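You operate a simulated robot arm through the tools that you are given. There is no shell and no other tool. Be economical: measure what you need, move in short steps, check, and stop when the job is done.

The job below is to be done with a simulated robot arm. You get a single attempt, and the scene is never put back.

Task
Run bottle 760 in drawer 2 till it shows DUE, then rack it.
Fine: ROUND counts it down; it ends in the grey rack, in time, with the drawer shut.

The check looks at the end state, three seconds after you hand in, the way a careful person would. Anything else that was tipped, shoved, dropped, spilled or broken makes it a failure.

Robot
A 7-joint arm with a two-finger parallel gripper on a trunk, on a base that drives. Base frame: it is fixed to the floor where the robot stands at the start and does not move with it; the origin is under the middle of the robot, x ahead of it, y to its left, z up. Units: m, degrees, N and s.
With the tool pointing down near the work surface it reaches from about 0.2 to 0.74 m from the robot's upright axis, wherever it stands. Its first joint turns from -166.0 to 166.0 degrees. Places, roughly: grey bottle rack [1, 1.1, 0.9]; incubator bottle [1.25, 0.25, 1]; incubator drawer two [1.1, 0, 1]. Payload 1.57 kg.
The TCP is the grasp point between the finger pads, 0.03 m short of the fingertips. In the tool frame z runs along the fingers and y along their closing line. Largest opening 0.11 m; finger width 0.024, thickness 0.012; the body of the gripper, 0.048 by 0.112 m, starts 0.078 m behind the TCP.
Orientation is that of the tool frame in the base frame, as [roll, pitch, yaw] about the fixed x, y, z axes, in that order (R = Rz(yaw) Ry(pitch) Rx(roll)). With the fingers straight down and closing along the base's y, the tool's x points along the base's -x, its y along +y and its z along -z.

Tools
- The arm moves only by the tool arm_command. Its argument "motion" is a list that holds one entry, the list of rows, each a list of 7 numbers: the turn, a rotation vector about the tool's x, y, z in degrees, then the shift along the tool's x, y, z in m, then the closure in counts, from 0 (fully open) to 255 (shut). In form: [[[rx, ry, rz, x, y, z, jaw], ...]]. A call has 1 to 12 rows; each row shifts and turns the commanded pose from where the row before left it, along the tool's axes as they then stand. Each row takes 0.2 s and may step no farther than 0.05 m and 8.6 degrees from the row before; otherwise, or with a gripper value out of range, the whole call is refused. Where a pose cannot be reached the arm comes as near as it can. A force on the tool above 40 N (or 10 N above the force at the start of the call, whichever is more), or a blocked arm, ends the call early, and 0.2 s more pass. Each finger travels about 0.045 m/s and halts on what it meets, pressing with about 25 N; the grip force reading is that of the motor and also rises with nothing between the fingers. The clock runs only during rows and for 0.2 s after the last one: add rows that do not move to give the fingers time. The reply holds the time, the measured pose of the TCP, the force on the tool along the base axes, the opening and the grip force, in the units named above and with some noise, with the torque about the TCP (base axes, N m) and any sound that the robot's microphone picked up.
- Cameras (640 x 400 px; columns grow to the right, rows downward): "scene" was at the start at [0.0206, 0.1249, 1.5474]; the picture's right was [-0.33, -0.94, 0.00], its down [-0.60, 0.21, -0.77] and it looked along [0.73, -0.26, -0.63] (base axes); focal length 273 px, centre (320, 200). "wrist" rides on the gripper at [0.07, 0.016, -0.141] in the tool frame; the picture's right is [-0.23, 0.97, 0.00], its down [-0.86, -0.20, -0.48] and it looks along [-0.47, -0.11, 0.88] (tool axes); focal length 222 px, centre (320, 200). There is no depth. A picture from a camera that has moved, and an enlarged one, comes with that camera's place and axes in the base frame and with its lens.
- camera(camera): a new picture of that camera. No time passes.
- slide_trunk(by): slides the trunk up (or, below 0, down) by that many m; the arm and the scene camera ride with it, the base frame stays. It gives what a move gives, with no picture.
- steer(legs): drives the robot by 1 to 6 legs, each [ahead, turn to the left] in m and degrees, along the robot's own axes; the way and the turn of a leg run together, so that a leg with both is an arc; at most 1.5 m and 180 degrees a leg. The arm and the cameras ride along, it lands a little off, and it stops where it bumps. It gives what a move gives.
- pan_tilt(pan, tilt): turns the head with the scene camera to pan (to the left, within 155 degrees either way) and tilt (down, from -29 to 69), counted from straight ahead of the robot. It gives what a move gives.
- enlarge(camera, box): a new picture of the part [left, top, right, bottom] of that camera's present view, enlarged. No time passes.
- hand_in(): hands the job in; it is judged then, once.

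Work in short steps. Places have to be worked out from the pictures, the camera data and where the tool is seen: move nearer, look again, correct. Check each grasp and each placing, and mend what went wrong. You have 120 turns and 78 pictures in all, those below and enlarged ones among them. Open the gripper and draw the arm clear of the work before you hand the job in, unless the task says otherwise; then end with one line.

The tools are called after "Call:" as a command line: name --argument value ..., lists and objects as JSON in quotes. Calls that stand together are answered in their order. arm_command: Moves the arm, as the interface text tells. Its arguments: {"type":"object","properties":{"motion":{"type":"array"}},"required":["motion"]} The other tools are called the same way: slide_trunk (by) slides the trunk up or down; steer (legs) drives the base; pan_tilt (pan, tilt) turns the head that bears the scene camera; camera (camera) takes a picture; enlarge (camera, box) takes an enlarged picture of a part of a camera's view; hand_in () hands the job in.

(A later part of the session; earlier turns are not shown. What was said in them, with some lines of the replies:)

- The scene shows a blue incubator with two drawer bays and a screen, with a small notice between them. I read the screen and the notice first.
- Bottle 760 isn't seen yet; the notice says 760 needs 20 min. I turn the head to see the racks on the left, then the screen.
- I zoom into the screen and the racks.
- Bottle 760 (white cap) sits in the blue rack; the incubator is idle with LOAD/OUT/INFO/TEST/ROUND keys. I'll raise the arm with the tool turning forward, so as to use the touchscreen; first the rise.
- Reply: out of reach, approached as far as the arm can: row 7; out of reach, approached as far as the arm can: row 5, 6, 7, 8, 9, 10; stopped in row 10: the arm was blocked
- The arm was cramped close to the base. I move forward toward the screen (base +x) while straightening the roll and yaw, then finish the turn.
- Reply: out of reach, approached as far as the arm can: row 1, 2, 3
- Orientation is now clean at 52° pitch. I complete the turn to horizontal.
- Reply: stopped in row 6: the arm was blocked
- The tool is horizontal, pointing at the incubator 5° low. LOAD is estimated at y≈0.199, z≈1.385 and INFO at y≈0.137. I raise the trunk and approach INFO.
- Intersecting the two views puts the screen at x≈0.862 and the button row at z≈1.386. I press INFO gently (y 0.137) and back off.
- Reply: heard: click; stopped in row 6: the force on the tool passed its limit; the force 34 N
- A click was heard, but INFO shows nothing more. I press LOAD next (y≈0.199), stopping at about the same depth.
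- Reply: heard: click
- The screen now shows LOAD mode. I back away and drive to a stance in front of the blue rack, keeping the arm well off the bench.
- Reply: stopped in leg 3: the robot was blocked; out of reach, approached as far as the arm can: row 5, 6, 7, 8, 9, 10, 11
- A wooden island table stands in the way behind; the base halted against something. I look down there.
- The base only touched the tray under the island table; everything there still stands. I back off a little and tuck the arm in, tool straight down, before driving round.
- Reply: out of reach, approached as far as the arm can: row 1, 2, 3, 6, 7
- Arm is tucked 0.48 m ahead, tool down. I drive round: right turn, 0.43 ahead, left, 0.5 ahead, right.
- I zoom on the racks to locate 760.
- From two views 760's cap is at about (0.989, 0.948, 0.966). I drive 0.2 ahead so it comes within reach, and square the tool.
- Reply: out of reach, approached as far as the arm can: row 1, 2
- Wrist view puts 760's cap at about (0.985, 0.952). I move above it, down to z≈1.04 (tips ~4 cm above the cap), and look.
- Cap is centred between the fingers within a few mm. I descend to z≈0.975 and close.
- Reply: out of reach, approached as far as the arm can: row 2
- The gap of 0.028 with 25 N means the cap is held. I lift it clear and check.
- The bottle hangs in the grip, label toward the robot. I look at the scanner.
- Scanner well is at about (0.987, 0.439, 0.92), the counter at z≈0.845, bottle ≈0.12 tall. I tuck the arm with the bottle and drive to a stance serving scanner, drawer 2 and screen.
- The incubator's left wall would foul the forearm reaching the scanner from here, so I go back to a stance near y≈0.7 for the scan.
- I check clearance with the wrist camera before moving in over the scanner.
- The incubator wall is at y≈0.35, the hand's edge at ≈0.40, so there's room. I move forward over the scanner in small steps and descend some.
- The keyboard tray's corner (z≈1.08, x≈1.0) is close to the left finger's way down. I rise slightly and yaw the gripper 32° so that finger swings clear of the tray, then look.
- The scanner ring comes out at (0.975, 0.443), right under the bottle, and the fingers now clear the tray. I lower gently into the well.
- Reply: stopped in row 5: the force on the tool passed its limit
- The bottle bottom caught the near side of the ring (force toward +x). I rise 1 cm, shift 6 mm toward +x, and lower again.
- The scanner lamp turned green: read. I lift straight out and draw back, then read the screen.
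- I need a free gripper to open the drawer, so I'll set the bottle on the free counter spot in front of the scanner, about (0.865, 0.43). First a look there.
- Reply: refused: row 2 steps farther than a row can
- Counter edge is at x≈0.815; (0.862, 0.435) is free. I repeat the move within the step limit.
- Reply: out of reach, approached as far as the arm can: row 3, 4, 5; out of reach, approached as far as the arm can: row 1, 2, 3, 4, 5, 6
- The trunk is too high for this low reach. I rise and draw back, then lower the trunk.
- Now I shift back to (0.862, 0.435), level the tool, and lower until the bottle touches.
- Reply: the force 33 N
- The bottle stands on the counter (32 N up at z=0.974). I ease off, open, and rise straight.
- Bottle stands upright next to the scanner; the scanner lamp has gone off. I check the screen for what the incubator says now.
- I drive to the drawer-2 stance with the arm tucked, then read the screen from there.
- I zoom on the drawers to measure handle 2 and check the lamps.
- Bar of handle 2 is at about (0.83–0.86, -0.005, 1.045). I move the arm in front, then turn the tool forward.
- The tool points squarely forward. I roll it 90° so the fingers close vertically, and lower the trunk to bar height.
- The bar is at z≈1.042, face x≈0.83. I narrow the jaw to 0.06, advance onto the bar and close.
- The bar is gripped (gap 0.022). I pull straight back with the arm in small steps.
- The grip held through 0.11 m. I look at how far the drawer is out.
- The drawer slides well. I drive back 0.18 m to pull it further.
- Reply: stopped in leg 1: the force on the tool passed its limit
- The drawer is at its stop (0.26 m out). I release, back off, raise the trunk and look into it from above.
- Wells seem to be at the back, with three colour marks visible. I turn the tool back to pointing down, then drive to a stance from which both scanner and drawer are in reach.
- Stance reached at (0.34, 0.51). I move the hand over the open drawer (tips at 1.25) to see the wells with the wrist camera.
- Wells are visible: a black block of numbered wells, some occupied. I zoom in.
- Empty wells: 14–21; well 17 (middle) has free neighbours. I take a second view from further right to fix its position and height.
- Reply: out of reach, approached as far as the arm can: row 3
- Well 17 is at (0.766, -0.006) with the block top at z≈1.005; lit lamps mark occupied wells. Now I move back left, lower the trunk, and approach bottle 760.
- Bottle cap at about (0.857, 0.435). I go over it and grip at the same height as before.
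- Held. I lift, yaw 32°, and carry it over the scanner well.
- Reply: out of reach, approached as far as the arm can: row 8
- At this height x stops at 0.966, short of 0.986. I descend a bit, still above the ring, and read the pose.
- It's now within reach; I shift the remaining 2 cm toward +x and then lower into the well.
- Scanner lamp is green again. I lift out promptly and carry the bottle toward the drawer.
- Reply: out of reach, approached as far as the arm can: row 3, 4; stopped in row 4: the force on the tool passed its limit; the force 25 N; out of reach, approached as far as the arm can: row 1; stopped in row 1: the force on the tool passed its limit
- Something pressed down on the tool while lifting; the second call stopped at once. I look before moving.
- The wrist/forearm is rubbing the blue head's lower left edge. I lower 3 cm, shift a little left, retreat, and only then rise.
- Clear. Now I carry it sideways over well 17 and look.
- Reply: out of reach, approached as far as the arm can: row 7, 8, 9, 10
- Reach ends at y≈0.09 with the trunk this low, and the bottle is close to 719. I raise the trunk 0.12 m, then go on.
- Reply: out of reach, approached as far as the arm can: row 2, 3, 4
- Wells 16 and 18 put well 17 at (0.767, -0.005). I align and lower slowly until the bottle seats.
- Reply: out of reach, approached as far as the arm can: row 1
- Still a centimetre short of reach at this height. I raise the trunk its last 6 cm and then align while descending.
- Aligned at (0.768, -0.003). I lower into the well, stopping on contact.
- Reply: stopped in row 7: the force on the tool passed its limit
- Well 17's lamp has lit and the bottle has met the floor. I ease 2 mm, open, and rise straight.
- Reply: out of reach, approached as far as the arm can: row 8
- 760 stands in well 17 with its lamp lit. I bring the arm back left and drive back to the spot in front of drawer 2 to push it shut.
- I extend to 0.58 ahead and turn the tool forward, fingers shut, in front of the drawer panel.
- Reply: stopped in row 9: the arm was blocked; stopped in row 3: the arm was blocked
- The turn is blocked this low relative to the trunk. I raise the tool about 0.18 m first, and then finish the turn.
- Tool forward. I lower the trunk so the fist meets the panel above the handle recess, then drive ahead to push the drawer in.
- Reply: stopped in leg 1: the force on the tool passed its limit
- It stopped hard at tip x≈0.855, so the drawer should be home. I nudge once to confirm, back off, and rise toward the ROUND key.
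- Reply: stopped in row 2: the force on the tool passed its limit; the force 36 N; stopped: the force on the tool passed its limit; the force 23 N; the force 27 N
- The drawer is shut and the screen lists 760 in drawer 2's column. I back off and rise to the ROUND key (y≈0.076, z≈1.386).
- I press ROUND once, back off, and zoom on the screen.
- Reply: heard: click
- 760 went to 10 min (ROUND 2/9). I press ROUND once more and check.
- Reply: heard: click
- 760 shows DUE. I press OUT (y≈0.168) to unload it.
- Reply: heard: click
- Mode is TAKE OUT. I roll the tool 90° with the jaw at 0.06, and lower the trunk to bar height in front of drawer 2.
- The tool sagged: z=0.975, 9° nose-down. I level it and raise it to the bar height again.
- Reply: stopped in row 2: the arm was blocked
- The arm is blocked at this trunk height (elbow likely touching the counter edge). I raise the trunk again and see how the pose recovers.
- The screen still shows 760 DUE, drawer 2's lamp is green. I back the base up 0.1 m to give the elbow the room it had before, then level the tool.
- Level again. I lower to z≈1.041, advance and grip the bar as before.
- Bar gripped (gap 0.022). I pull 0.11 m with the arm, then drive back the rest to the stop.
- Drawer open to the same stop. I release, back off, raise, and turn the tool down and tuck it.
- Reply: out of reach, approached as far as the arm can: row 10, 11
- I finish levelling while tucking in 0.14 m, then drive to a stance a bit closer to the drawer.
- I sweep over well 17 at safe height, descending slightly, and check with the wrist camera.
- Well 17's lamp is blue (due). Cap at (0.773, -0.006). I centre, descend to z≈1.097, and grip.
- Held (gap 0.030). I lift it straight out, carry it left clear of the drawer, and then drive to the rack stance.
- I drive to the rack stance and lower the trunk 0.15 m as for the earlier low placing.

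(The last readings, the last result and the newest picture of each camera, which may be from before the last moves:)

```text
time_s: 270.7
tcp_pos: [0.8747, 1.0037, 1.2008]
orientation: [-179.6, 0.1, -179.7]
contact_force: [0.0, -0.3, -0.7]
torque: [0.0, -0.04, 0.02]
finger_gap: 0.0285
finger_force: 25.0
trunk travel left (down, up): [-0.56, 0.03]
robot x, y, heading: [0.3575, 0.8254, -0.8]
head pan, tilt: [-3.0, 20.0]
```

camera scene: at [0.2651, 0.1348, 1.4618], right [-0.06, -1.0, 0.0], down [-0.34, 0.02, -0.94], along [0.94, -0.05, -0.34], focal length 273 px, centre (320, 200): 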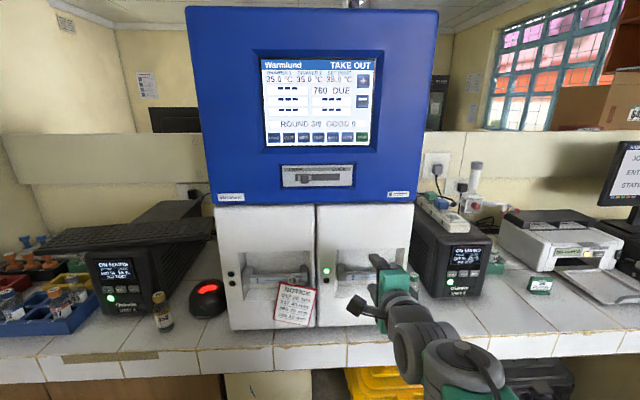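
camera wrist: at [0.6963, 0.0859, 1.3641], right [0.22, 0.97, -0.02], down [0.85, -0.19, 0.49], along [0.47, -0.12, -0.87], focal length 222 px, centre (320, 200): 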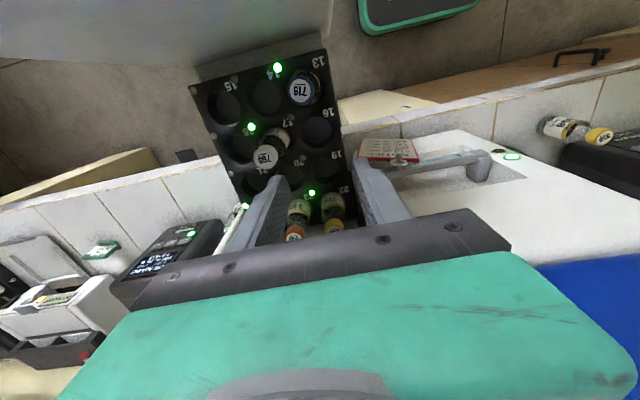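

I move over grey slot 3's estimated place (0.929, 1.065), lower the trunk, and check with the wrist camera.

Call:
arm_command --motion '[[[0, 0, 0, -0.027, 0.031, 0, 255], [0, 0, 0, -0.027, 0.03, 0, 255], [0, 0, 0, 0, 0, 0, 255]]]'

Call:
slide_trunk --by -0.13

Call:
enlarge --camera "wrist" --box '[200, 40, 440, 260]'

```text
time_s: 271.5
tcp_pos: [0.9292, 1.0645, 1.2003]
orientation: [-179.5, 0.0, -179.6]
contact_force: [-0.1, 1.1, -0.9]
torque: [0.0, 0.0, -0.03]
finger_gap: 0.0288
finger_force: 25.0
trunk travel left (down, up): [-0.56, 0.03]
robot x, y, heading: [0.3549, 0.8263, -0.7]
head pan, tilt: [-3.0, 20.0]
```

```text
time_s: 273.1
tcp_pos: [0.9289, 1.0633, 1.0704]
orientation: [-179.7, 0.0, -179.6]
contact_force: [-0.1, 1.1, -1.3]
torque: [0.01, 0.0, -0.03]
finger_gap: 0.0284
finger_force: 24.9
trunk travel left (down, up): [-0.43, 0.16]
robot x, y, heading: [0.3578, 0.8262, -0.8]
head pan, tilt: [-3.0, 20.0]
```

```text
1.82 times, centred on (320, 150) of wrist
camera zoom: at [0.8595, 1.0813, 1.2104], right [0.22, 0.98, -0.01], down [0.86, -0.19, 0.48], along [0.47, -0.11, -0.88], focal length 404 px, centre (320, 291)
```

zoom: 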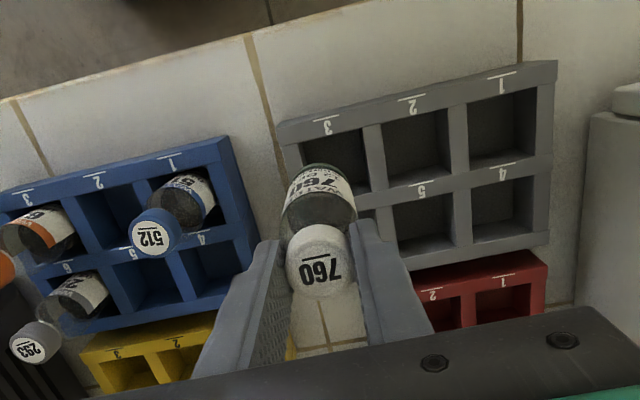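

Slot 3's centre works out at (0.921, 1.074); the bottle hangs about 3 mm ahead of the TCP. I shift (-0.010, +0.009) and lower, watching for early contact at z≈1.02 (rim).

Call:
arm_command --motion '[[[0, 0, 0, 0.01, 0.009, 0, 255], [0, 0, 0, 0, 0, 0.02, 255], [0, 0, 0, 0, 0, 0.015, 255], [0, 0, 0, 0, 0, 0.008, 255], [0, 0, 0, 0, 0, 0.008, 255], [0, 0, 0, 0, 0, 0.008, 255], [0, 0, 0, 0, 0, 0, 255]]]'

```text
time_s: 274.9
tcp_pos: [0.9211, 1.0733, 1.0189]
orientation: [179.9, 1.0, -179.7]
contact_force: [1.5, -0.3, 10.3]
torque: [-0.03, 0.13, 0.04]
finger_gap: 0.029
finger_force: 24.3
trunk travel left (down, up): [-0.43, 0.16]
robot x, y, heading: [0.361, 0.8259, -0.8]
head pan, tilt: [-3.0, 20.0]
stopped in row 7: the force on the tool passed its limit (the readings are from after the stop); the commanded pose is now the measured one
```

The bottom caught the rim on its -x side (torque shows rx<0, ry≈0). I rise 5 mm, shift +5 mm in x, level, and lower again.

Call:
arm_command --motion '[[[0, 1, 0, 0, 0, -0.006, 255], [0, 0, 0, -0.005, 0, 0, 255], [0, 0, 0, 0, 0, 0.006, 255], [0, 0, 0, 0, 0, 0.005, 255], [0, 0, 0, 0, 0, 0.005, 255], [0, 0, 0, 0, 0, 0.005, 255], [0, 0, 0, 0, 0, 0, 255]]]'

```text
time_s: 276.5
tcp_pos: [0.9259, 1.0733, 1.0017]
orientation: [-179.9, -0.4, -179.7]
contact_force: [0.6, 0.0, -0.4]
torque: [-0.04, 0.04, -0.01]
finger_gap: 0.0283
finger_force: 24.5
trunk travel left (down, up): [-0.43, 0.16]
robot x, y, heading: [0.3581, 0.8261, -0.6]
head pan, tilt: [-3.0, 20.0]
```

It slid into the slot (z=1.002, no force). I continue down to the floor.

Call:
arm_command --motion '[[[0, 0, 0, 0, 0, 0.006, 255], [0, 0, 0, 0, 0, 0.006, 255], [0, 0, 0, 0, 0, 0.004, 255], [0, 0, 0, 0, 0, 0.003, 255], [0, 0, 0, 0, 0, 0.002, 255], [0, 0, 0, 0, 0, 0.002, 255]]]'

```text
time_s: 277.9
tcp_pos: [0.9263, 1.0739, 0.9801]
orientation: [180.0, -0.2, -179.7]
contact_force: [0.9, 1.1, 0.9]
torque: [0.12, -0.22, -0.01]
finger_gap: 0.0282
finger_force: 25.1
trunk travel left (down, up): [-0.43, 0.16]
robot x, y, heading: [0.3601, 0.8272, -0.9]
head pan, tilt: [-3.0, 20.0]
```

Call:
arm_command --motion '[[[0, 0, 0, 0, 0, 0.002, 255], [0, 0, 0, 0, 0, 0.002, 255], [0, 0, 0, 0, 0, 0.002, 255], [0, 0, 0, 0, 0, 0.001, 255]]]'

```text
time_s: 278.9
tcp_pos: [0.9267, 1.0743, 0.9789]
orientation: [179.6, 0.6, -179.6]
contact_force: [0.9, -0.1, 10.6]
torque: [-0.05, -0.07, 0.0]
finger_gap: 0.0285
finger_force: 25.3
trunk travel left (down, up): [-0.43, 0.16]
robot x, y, heading: [0.3581, 0.8244, -0.6]
head pan, tilt: [-3.0, 20.0]
stopped in row 4: the force on the tool passed its limit (the readings are from after the stop); the commanded pose is now the measured one
```

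The bottle is on the slot floor. I open and rise straight, then draw back.

Call:
arm_command --motion '[[[0, 0, 0, 0, 0, -0.001, 190], [0, 0, 0, 0, 0, 0, 115], [0, 0, 0, 0, 0, 0, 115], [0, 0, 0, 0, 0, 0, 115], [0, 0, 0, 0, 0, -0.03, 115], [0, 0, 0, 0, 0, -0.04, 115], [0, 0, 0, 0, 0, -0.045, 115], [0, 0, 0, 0.03, -0.03, -0.02, 115], [0, 0, 0, 0.03, -0.03, -0.02, 115], [0, 0, 0, 0.035, -0.03, -0.02, 115], [0, 0, 0, 0.035, -0.03, 0, 115], [0, 0, 0, 0.035, -0.03, 0, 255]]]'

Call:
slide_trunk --by 0.13

```text
refused: row 10 steps farther than a row can; nothing moved
```

```text
time_s: 280.5
tcp_pos: [0.9263, 1.0748, 1.1064]
orientation: [179.8, 0.2, -179.5]
contact_force: [0.7, -0.4, -1.6]
torque: [-0.02, 0.0, -0.01]
finger_gap: 0.0283
finger_force: 25.3
trunk travel left (down, up): [-0.56, 0.03]
robot x, y, heading: [0.3566, 0.8286, -0.5]
head pan, tilt: [-3.0, 20.0]
```

The release was refused (one row too long), so the trunk lifted the bottle straight out again, still gripped. I lower the trunk back the same way.

Call:
slide_trunk --by -0.1

Call:
slide_trunk --by -0.028

```text
time_s: 281.8
tcp_pos: [0.9273, 1.0743, 1.0058]
orientation: [179.8, 0.2, -179.6]
contact_force: [0.6, 0.7, -0.7]
torque: [0.0, -0.02, 0.0]
finger_gap: 0.0281
finger_force: 25.2
trunk travel left (down, up): [-0.46, 0.13]
robot x, y, heading: [0.3582, 0.8277, -0.9]
head pan, tilt: [-3.0, 20.0]
```

```text
time_s: 282.6
tcp_pos: [0.9282, 1.0746, 0.9794]
orientation: [179.7, 0.3, -179.6]
contact_force: [0.7, 0.0, 3.8]
torque: [0.04, -0.17, 0.04]
finger_gap: 0.0283
finger_force: 25.1
trunk travel left (down, up): [-0.432, 0.158]
robot x, y, heading: [0.3584, 0.8273, -1.0]
head pan, tilt: [-3.0, 20.0]
```

Back on the floor (z=0.979, 3.8 N). Now I release and rise.

Call:
arm_command --motion '[[[0, 0, 0, 0, 0, 0, 190], [0, 0, 0, 0, 0, 0, 115], [0, 0, 0, 0, 0, 0, 115], [0, 0, 0, 0, 0, 0, 115], [0, 0, 0, 0, 0, -0.03, 115], [0, 0, 0, 0, 0, -0.04, 115], [0, 0, 0, 0, 0, -0.045, 115], [0, 0, 0, 0.03, -0.03, -0.015, 115], [0, 0, 0, 0.03, -0.03, -0.01, 115], [0, 0, 0, 0.035, -0.03, 0, 115], [0, 0, 0, 0.035, -0.03, 0, 115], [0, 0, 0, 0.03, -0.03, 0, 255]]]'

```text
time_s: 285.2
tcp_pos: [0.7658, 0.9235, 1.1194]
orientation: [179.8, 0.1, -179.6]
contact_force: [-0.3, 0.3, 0.1]
torque: [-0.01, 0.01, -0.01]
finger_gap: 0.0264
finger_force: 0.3
trunk travel left (down, up): [-0.432, 0.158]
robot x, y, heading: [0.356, 0.8254, -0.6]
head pan, tilt: [-3.0, 20.0]
```

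Released and clear. Now I raise the trunk, tuck, and drive back in front of drawer 2 to shut it.

Call:
slide_trunk --by 0.15

Call:
steer --legs '[[-0.18, 0], [0, -94], [0.84, 0], [0, 94.6], [-0.24, 0]]'

```text
time_s: 286.9
tcp_pos: [0.7661, 0.9238, 1.2679]
orientation: [179.8, 0.2, -179.5]
contact_force: [-0.5, -0.6, 0.1]
torque: [0.01, 0.01, -0.07]
finger_gap: 0.0002
finger_force: 20.9
trunk travel left (down, up): [-0.582, 0.008]
robot x, y, heading: [0.3578, 0.8244, -0.8]
head pan, tilt: [-3.0, 20.0]
```

```text
time_s: 301.8
tcp_pos: [0.2855, 0.0943, 1.2694]
orientation: [179.8, 0.4, -177.6]
contact_force: [0.0, -0.1, 0.3]
torque: [0.02, -0.01, 0.02]
finger_gap: 0.0
finger_force: 20.7
trunk travel left (down, up): [-0.582, 0.008]
robot x, y, heading: [-0.1213, -0.0193, 1.4]
head pan, tilt: [-3.0, 20.0]
```

I extend to 0.58 ahead, centre on the drawer, and turn the tool forward.

Call:
arm_command --motion '[[[0, 0, 2.4, -0.035, -0.022, 0, 255], [0, -4, 0, -0.035, -0.022, 0, 255], [0, -4, 0, -0.035, -0.022, 0, 255], [0, -4, 0, -0.035, -0.022, 0, 255], [0, -4, 0, -0.035, -0.022, 0, 255], [0, -8.2, 0, 0, 0, 0, 255], [0, -8.2, 0, 0, 0, 0, 255], [0, -8.2, 0, 0, 0, 0, 255], [0, 0, 0, 0, 0, 0, 255]]]'

```text
time_s: 303.8
tcp_pos: [0.4615, -0.0141, 1.2845]
orientation: [179.7, 41.0, 179.8]
contact_force: [-0.4, 0.3, -0.3]
torque: [-0.01, -0.02, 0.0]
finger_gap: 0.0001
finger_force: 21.3
trunk travel left (down, up): [-0.582, 0.008]
robot x, y, heading: [-0.1214, -0.0177, 1.3]
head pan, tilt: [-3.0, 20.0]
```

Call:
arm_command --motion '[[[0, -8.2, 0, 0, 0, 0, 255], [0, -8.2, 0, 0, 0, 0, 255], [0, -8.2, 0, 0, 0, 0, 255], [0, -8.2, 0, 0, 0, 0, 255], [0, -8.2, 0, 0, 0, 0, 255], [0, -8, 0, 0, 0, 0, 255], [0, 0, 0, 0, 0, 0, 255]]]'

Call:
slide_trunk --by -0.135

```text
time_s: 305.4
tcp_pos: [0.4613, -0.0148, 1.2827]
orientation: [116.8, 89.9, 116.8]
contact_force: [-0.6, 0.0, 0.3]
torque: [-0.01, 0.01, 0.02]
finger_gap: 0.0001
finger_force: 21.7
trunk travel left (down, up): [-0.582, 0.008]
robot x, y, heading: [-0.1168, -0.0173, 1.3]
head pan, tilt: [-3.0, 20.0]
```

```text
time_s: 307.1
tcp_pos: [0.4605, -0.0142, 1.1491]
orientation: [125.8, 89.6, 125.9]
contact_force: [-1.0, 0.2, -0.6]
torque: [0.01, 0.01, 0.02]
finger_gap: 0.0001
finger_force: 21.7
trunk travel left (down, up): [-0.447, 0.143]
robot x, y, heading: [-0.1195, -0.0165, 1.5]
head pan, tilt: [-3.0, 20.0]
```

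The fist is level at z=1.149, as for the first closing. I drive ahead to push the drawer home.

Call:
steer --legs '[[0.38, 0]]'

```text
time_s: 309.5
tcp_pos: [0.8256, -0.0045, 1.1493]
orientation: [130.4, 89.7, 130.7]
contact_force: [-32.1, 0.5, 2.7]
torque: [-0.02, -0.45, -0.07]
finger_gap: 0.0
finger_force: 21.2
trunk travel left (down, up): [-0.447, 0.143]
robot x, y, heading: [0.2538, -0.011, 1.7]
head pan, tilt: [-3.0, 20.0]
stopped in leg 1: the force on the tool passed its limit (the readings are from after the stop); the commanded pose is now the measured one
```

Drawer home at the same point as before. I back off 0.2 m and take a wide look at screen, drawer and rack.

Call:
steer --legs '[[-0.2, 0]]'

Call:
pan_tilt --pan 18 --tilt 25

Call:
camera --camera "scene"

```text
time_s: 311.1
tcp_pos: [0.6275, -0.0105, 1.1459]
orientation: [153.5, 89.6, 153.7]
contact_force: [-0.1, 0.1, -0.3]
torque: [0.01, 0.0, 0.04]
finger_gap: 0.0001
finger_force: 21.5
trunk travel left (down, up): [-0.447, 0.143]
robot x, y, heading: [0.0512, -0.0135, 1.4]
head pan, tilt: [-3.0, 20.0]
```

```text
time_s: 311.9
tcp_pos: [0.6278, -0.0103, 1.145]
orientation: [153.6, 89.4, 153.8]
contact_force: [-0.5, 0.8, 0.1]
torque: [-0.01, 0.01, 0.01]
finger_gap: 0.0
finger_force: 21.4
trunk travel left (down, up): [-0.447, 0.143]
robot x, y, heading: [0.0498, -0.0124, 1.3]
head pan, tilt: [18.0, 25.0]
```

```text
1 pictures are left
camera scene: at [0.0728, 0.1677, 1.5416], right [0.33, -0.94, 0.0], down [-0.4, -0.14, -0.91], along [0.86, 0.3, -0.42], focal length 273 px, centre (320, 200)
```

scene: 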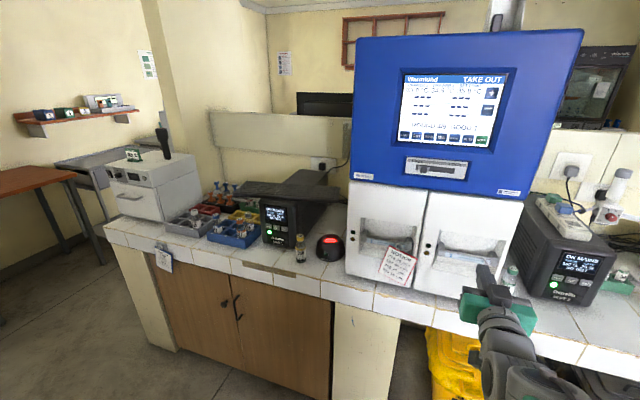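

The list no longer shows 760, both drawers look shut. I use the last picture to check screen and rack together.

Call:
enlarge --camera "scene" --box '[160, 60, 520, 285]'

```text
1.78 times, centred on (340, 172) of scene
camera zoom: at [0.0728, 0.1677, 1.5416], right [0.33, -0.94, 0.0], down [-0.4, -0.14, -0.91], along [0.86, 0.3, -0.42], focal length 486 px, centre (284, 249)
```

zoom: 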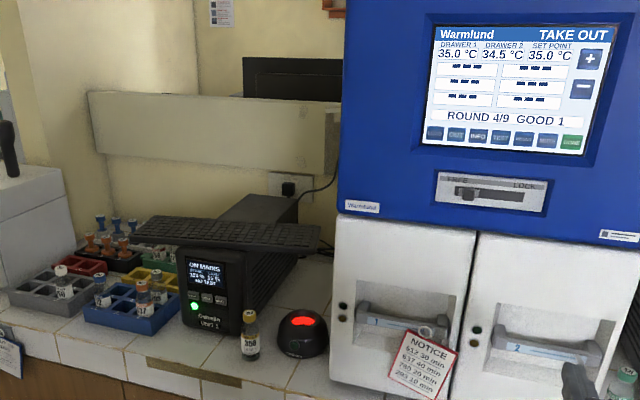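

GOOD 1, bottle 760 stands in the grey rack, and the drawer is shut. I open the gripper and then hand in.

Call:
arm_command --motion '[[[0, 0, 0, 0, 0, 0, 0], [0, 0, 0, 0, 0, 0, 0], [0, 0, 0, 0, 0, 0, 0], [0, 0, 0, 0, 0, 0, 0], [0, 0, 0, 0, 0, 0, 0], [0, 0, 0, 0, 0, 0, 0], [0, 0, 0, 0, 0, 0, 0]]]'

Call:
hand_in

```text
time_s: 313.5
tcp_pos: [0.6274, -0.0089, 1.1459]
orientation: [153.7, 89.5, 154.0]
contact_force: [-0.1, 0.1, 0.2]
torque: [-0.03, 0.02, -0.01]
finger_gap: 0.1101
finger_force: 0.0
trunk travel left (down, up): [-0.447, 0.143]
robot x, y, heading: [0.0466, -0.0148, 1.4]
head pan, tilt: [18.0, 25.0]
```

```text
The job is handed in.
```

Bottle 760 ran in drawer 2 until it showed DUE, and it now stands in grey rack slot 3; drawer 2 is shut and the incubator shows GOOD 1 at round 4 of 9.
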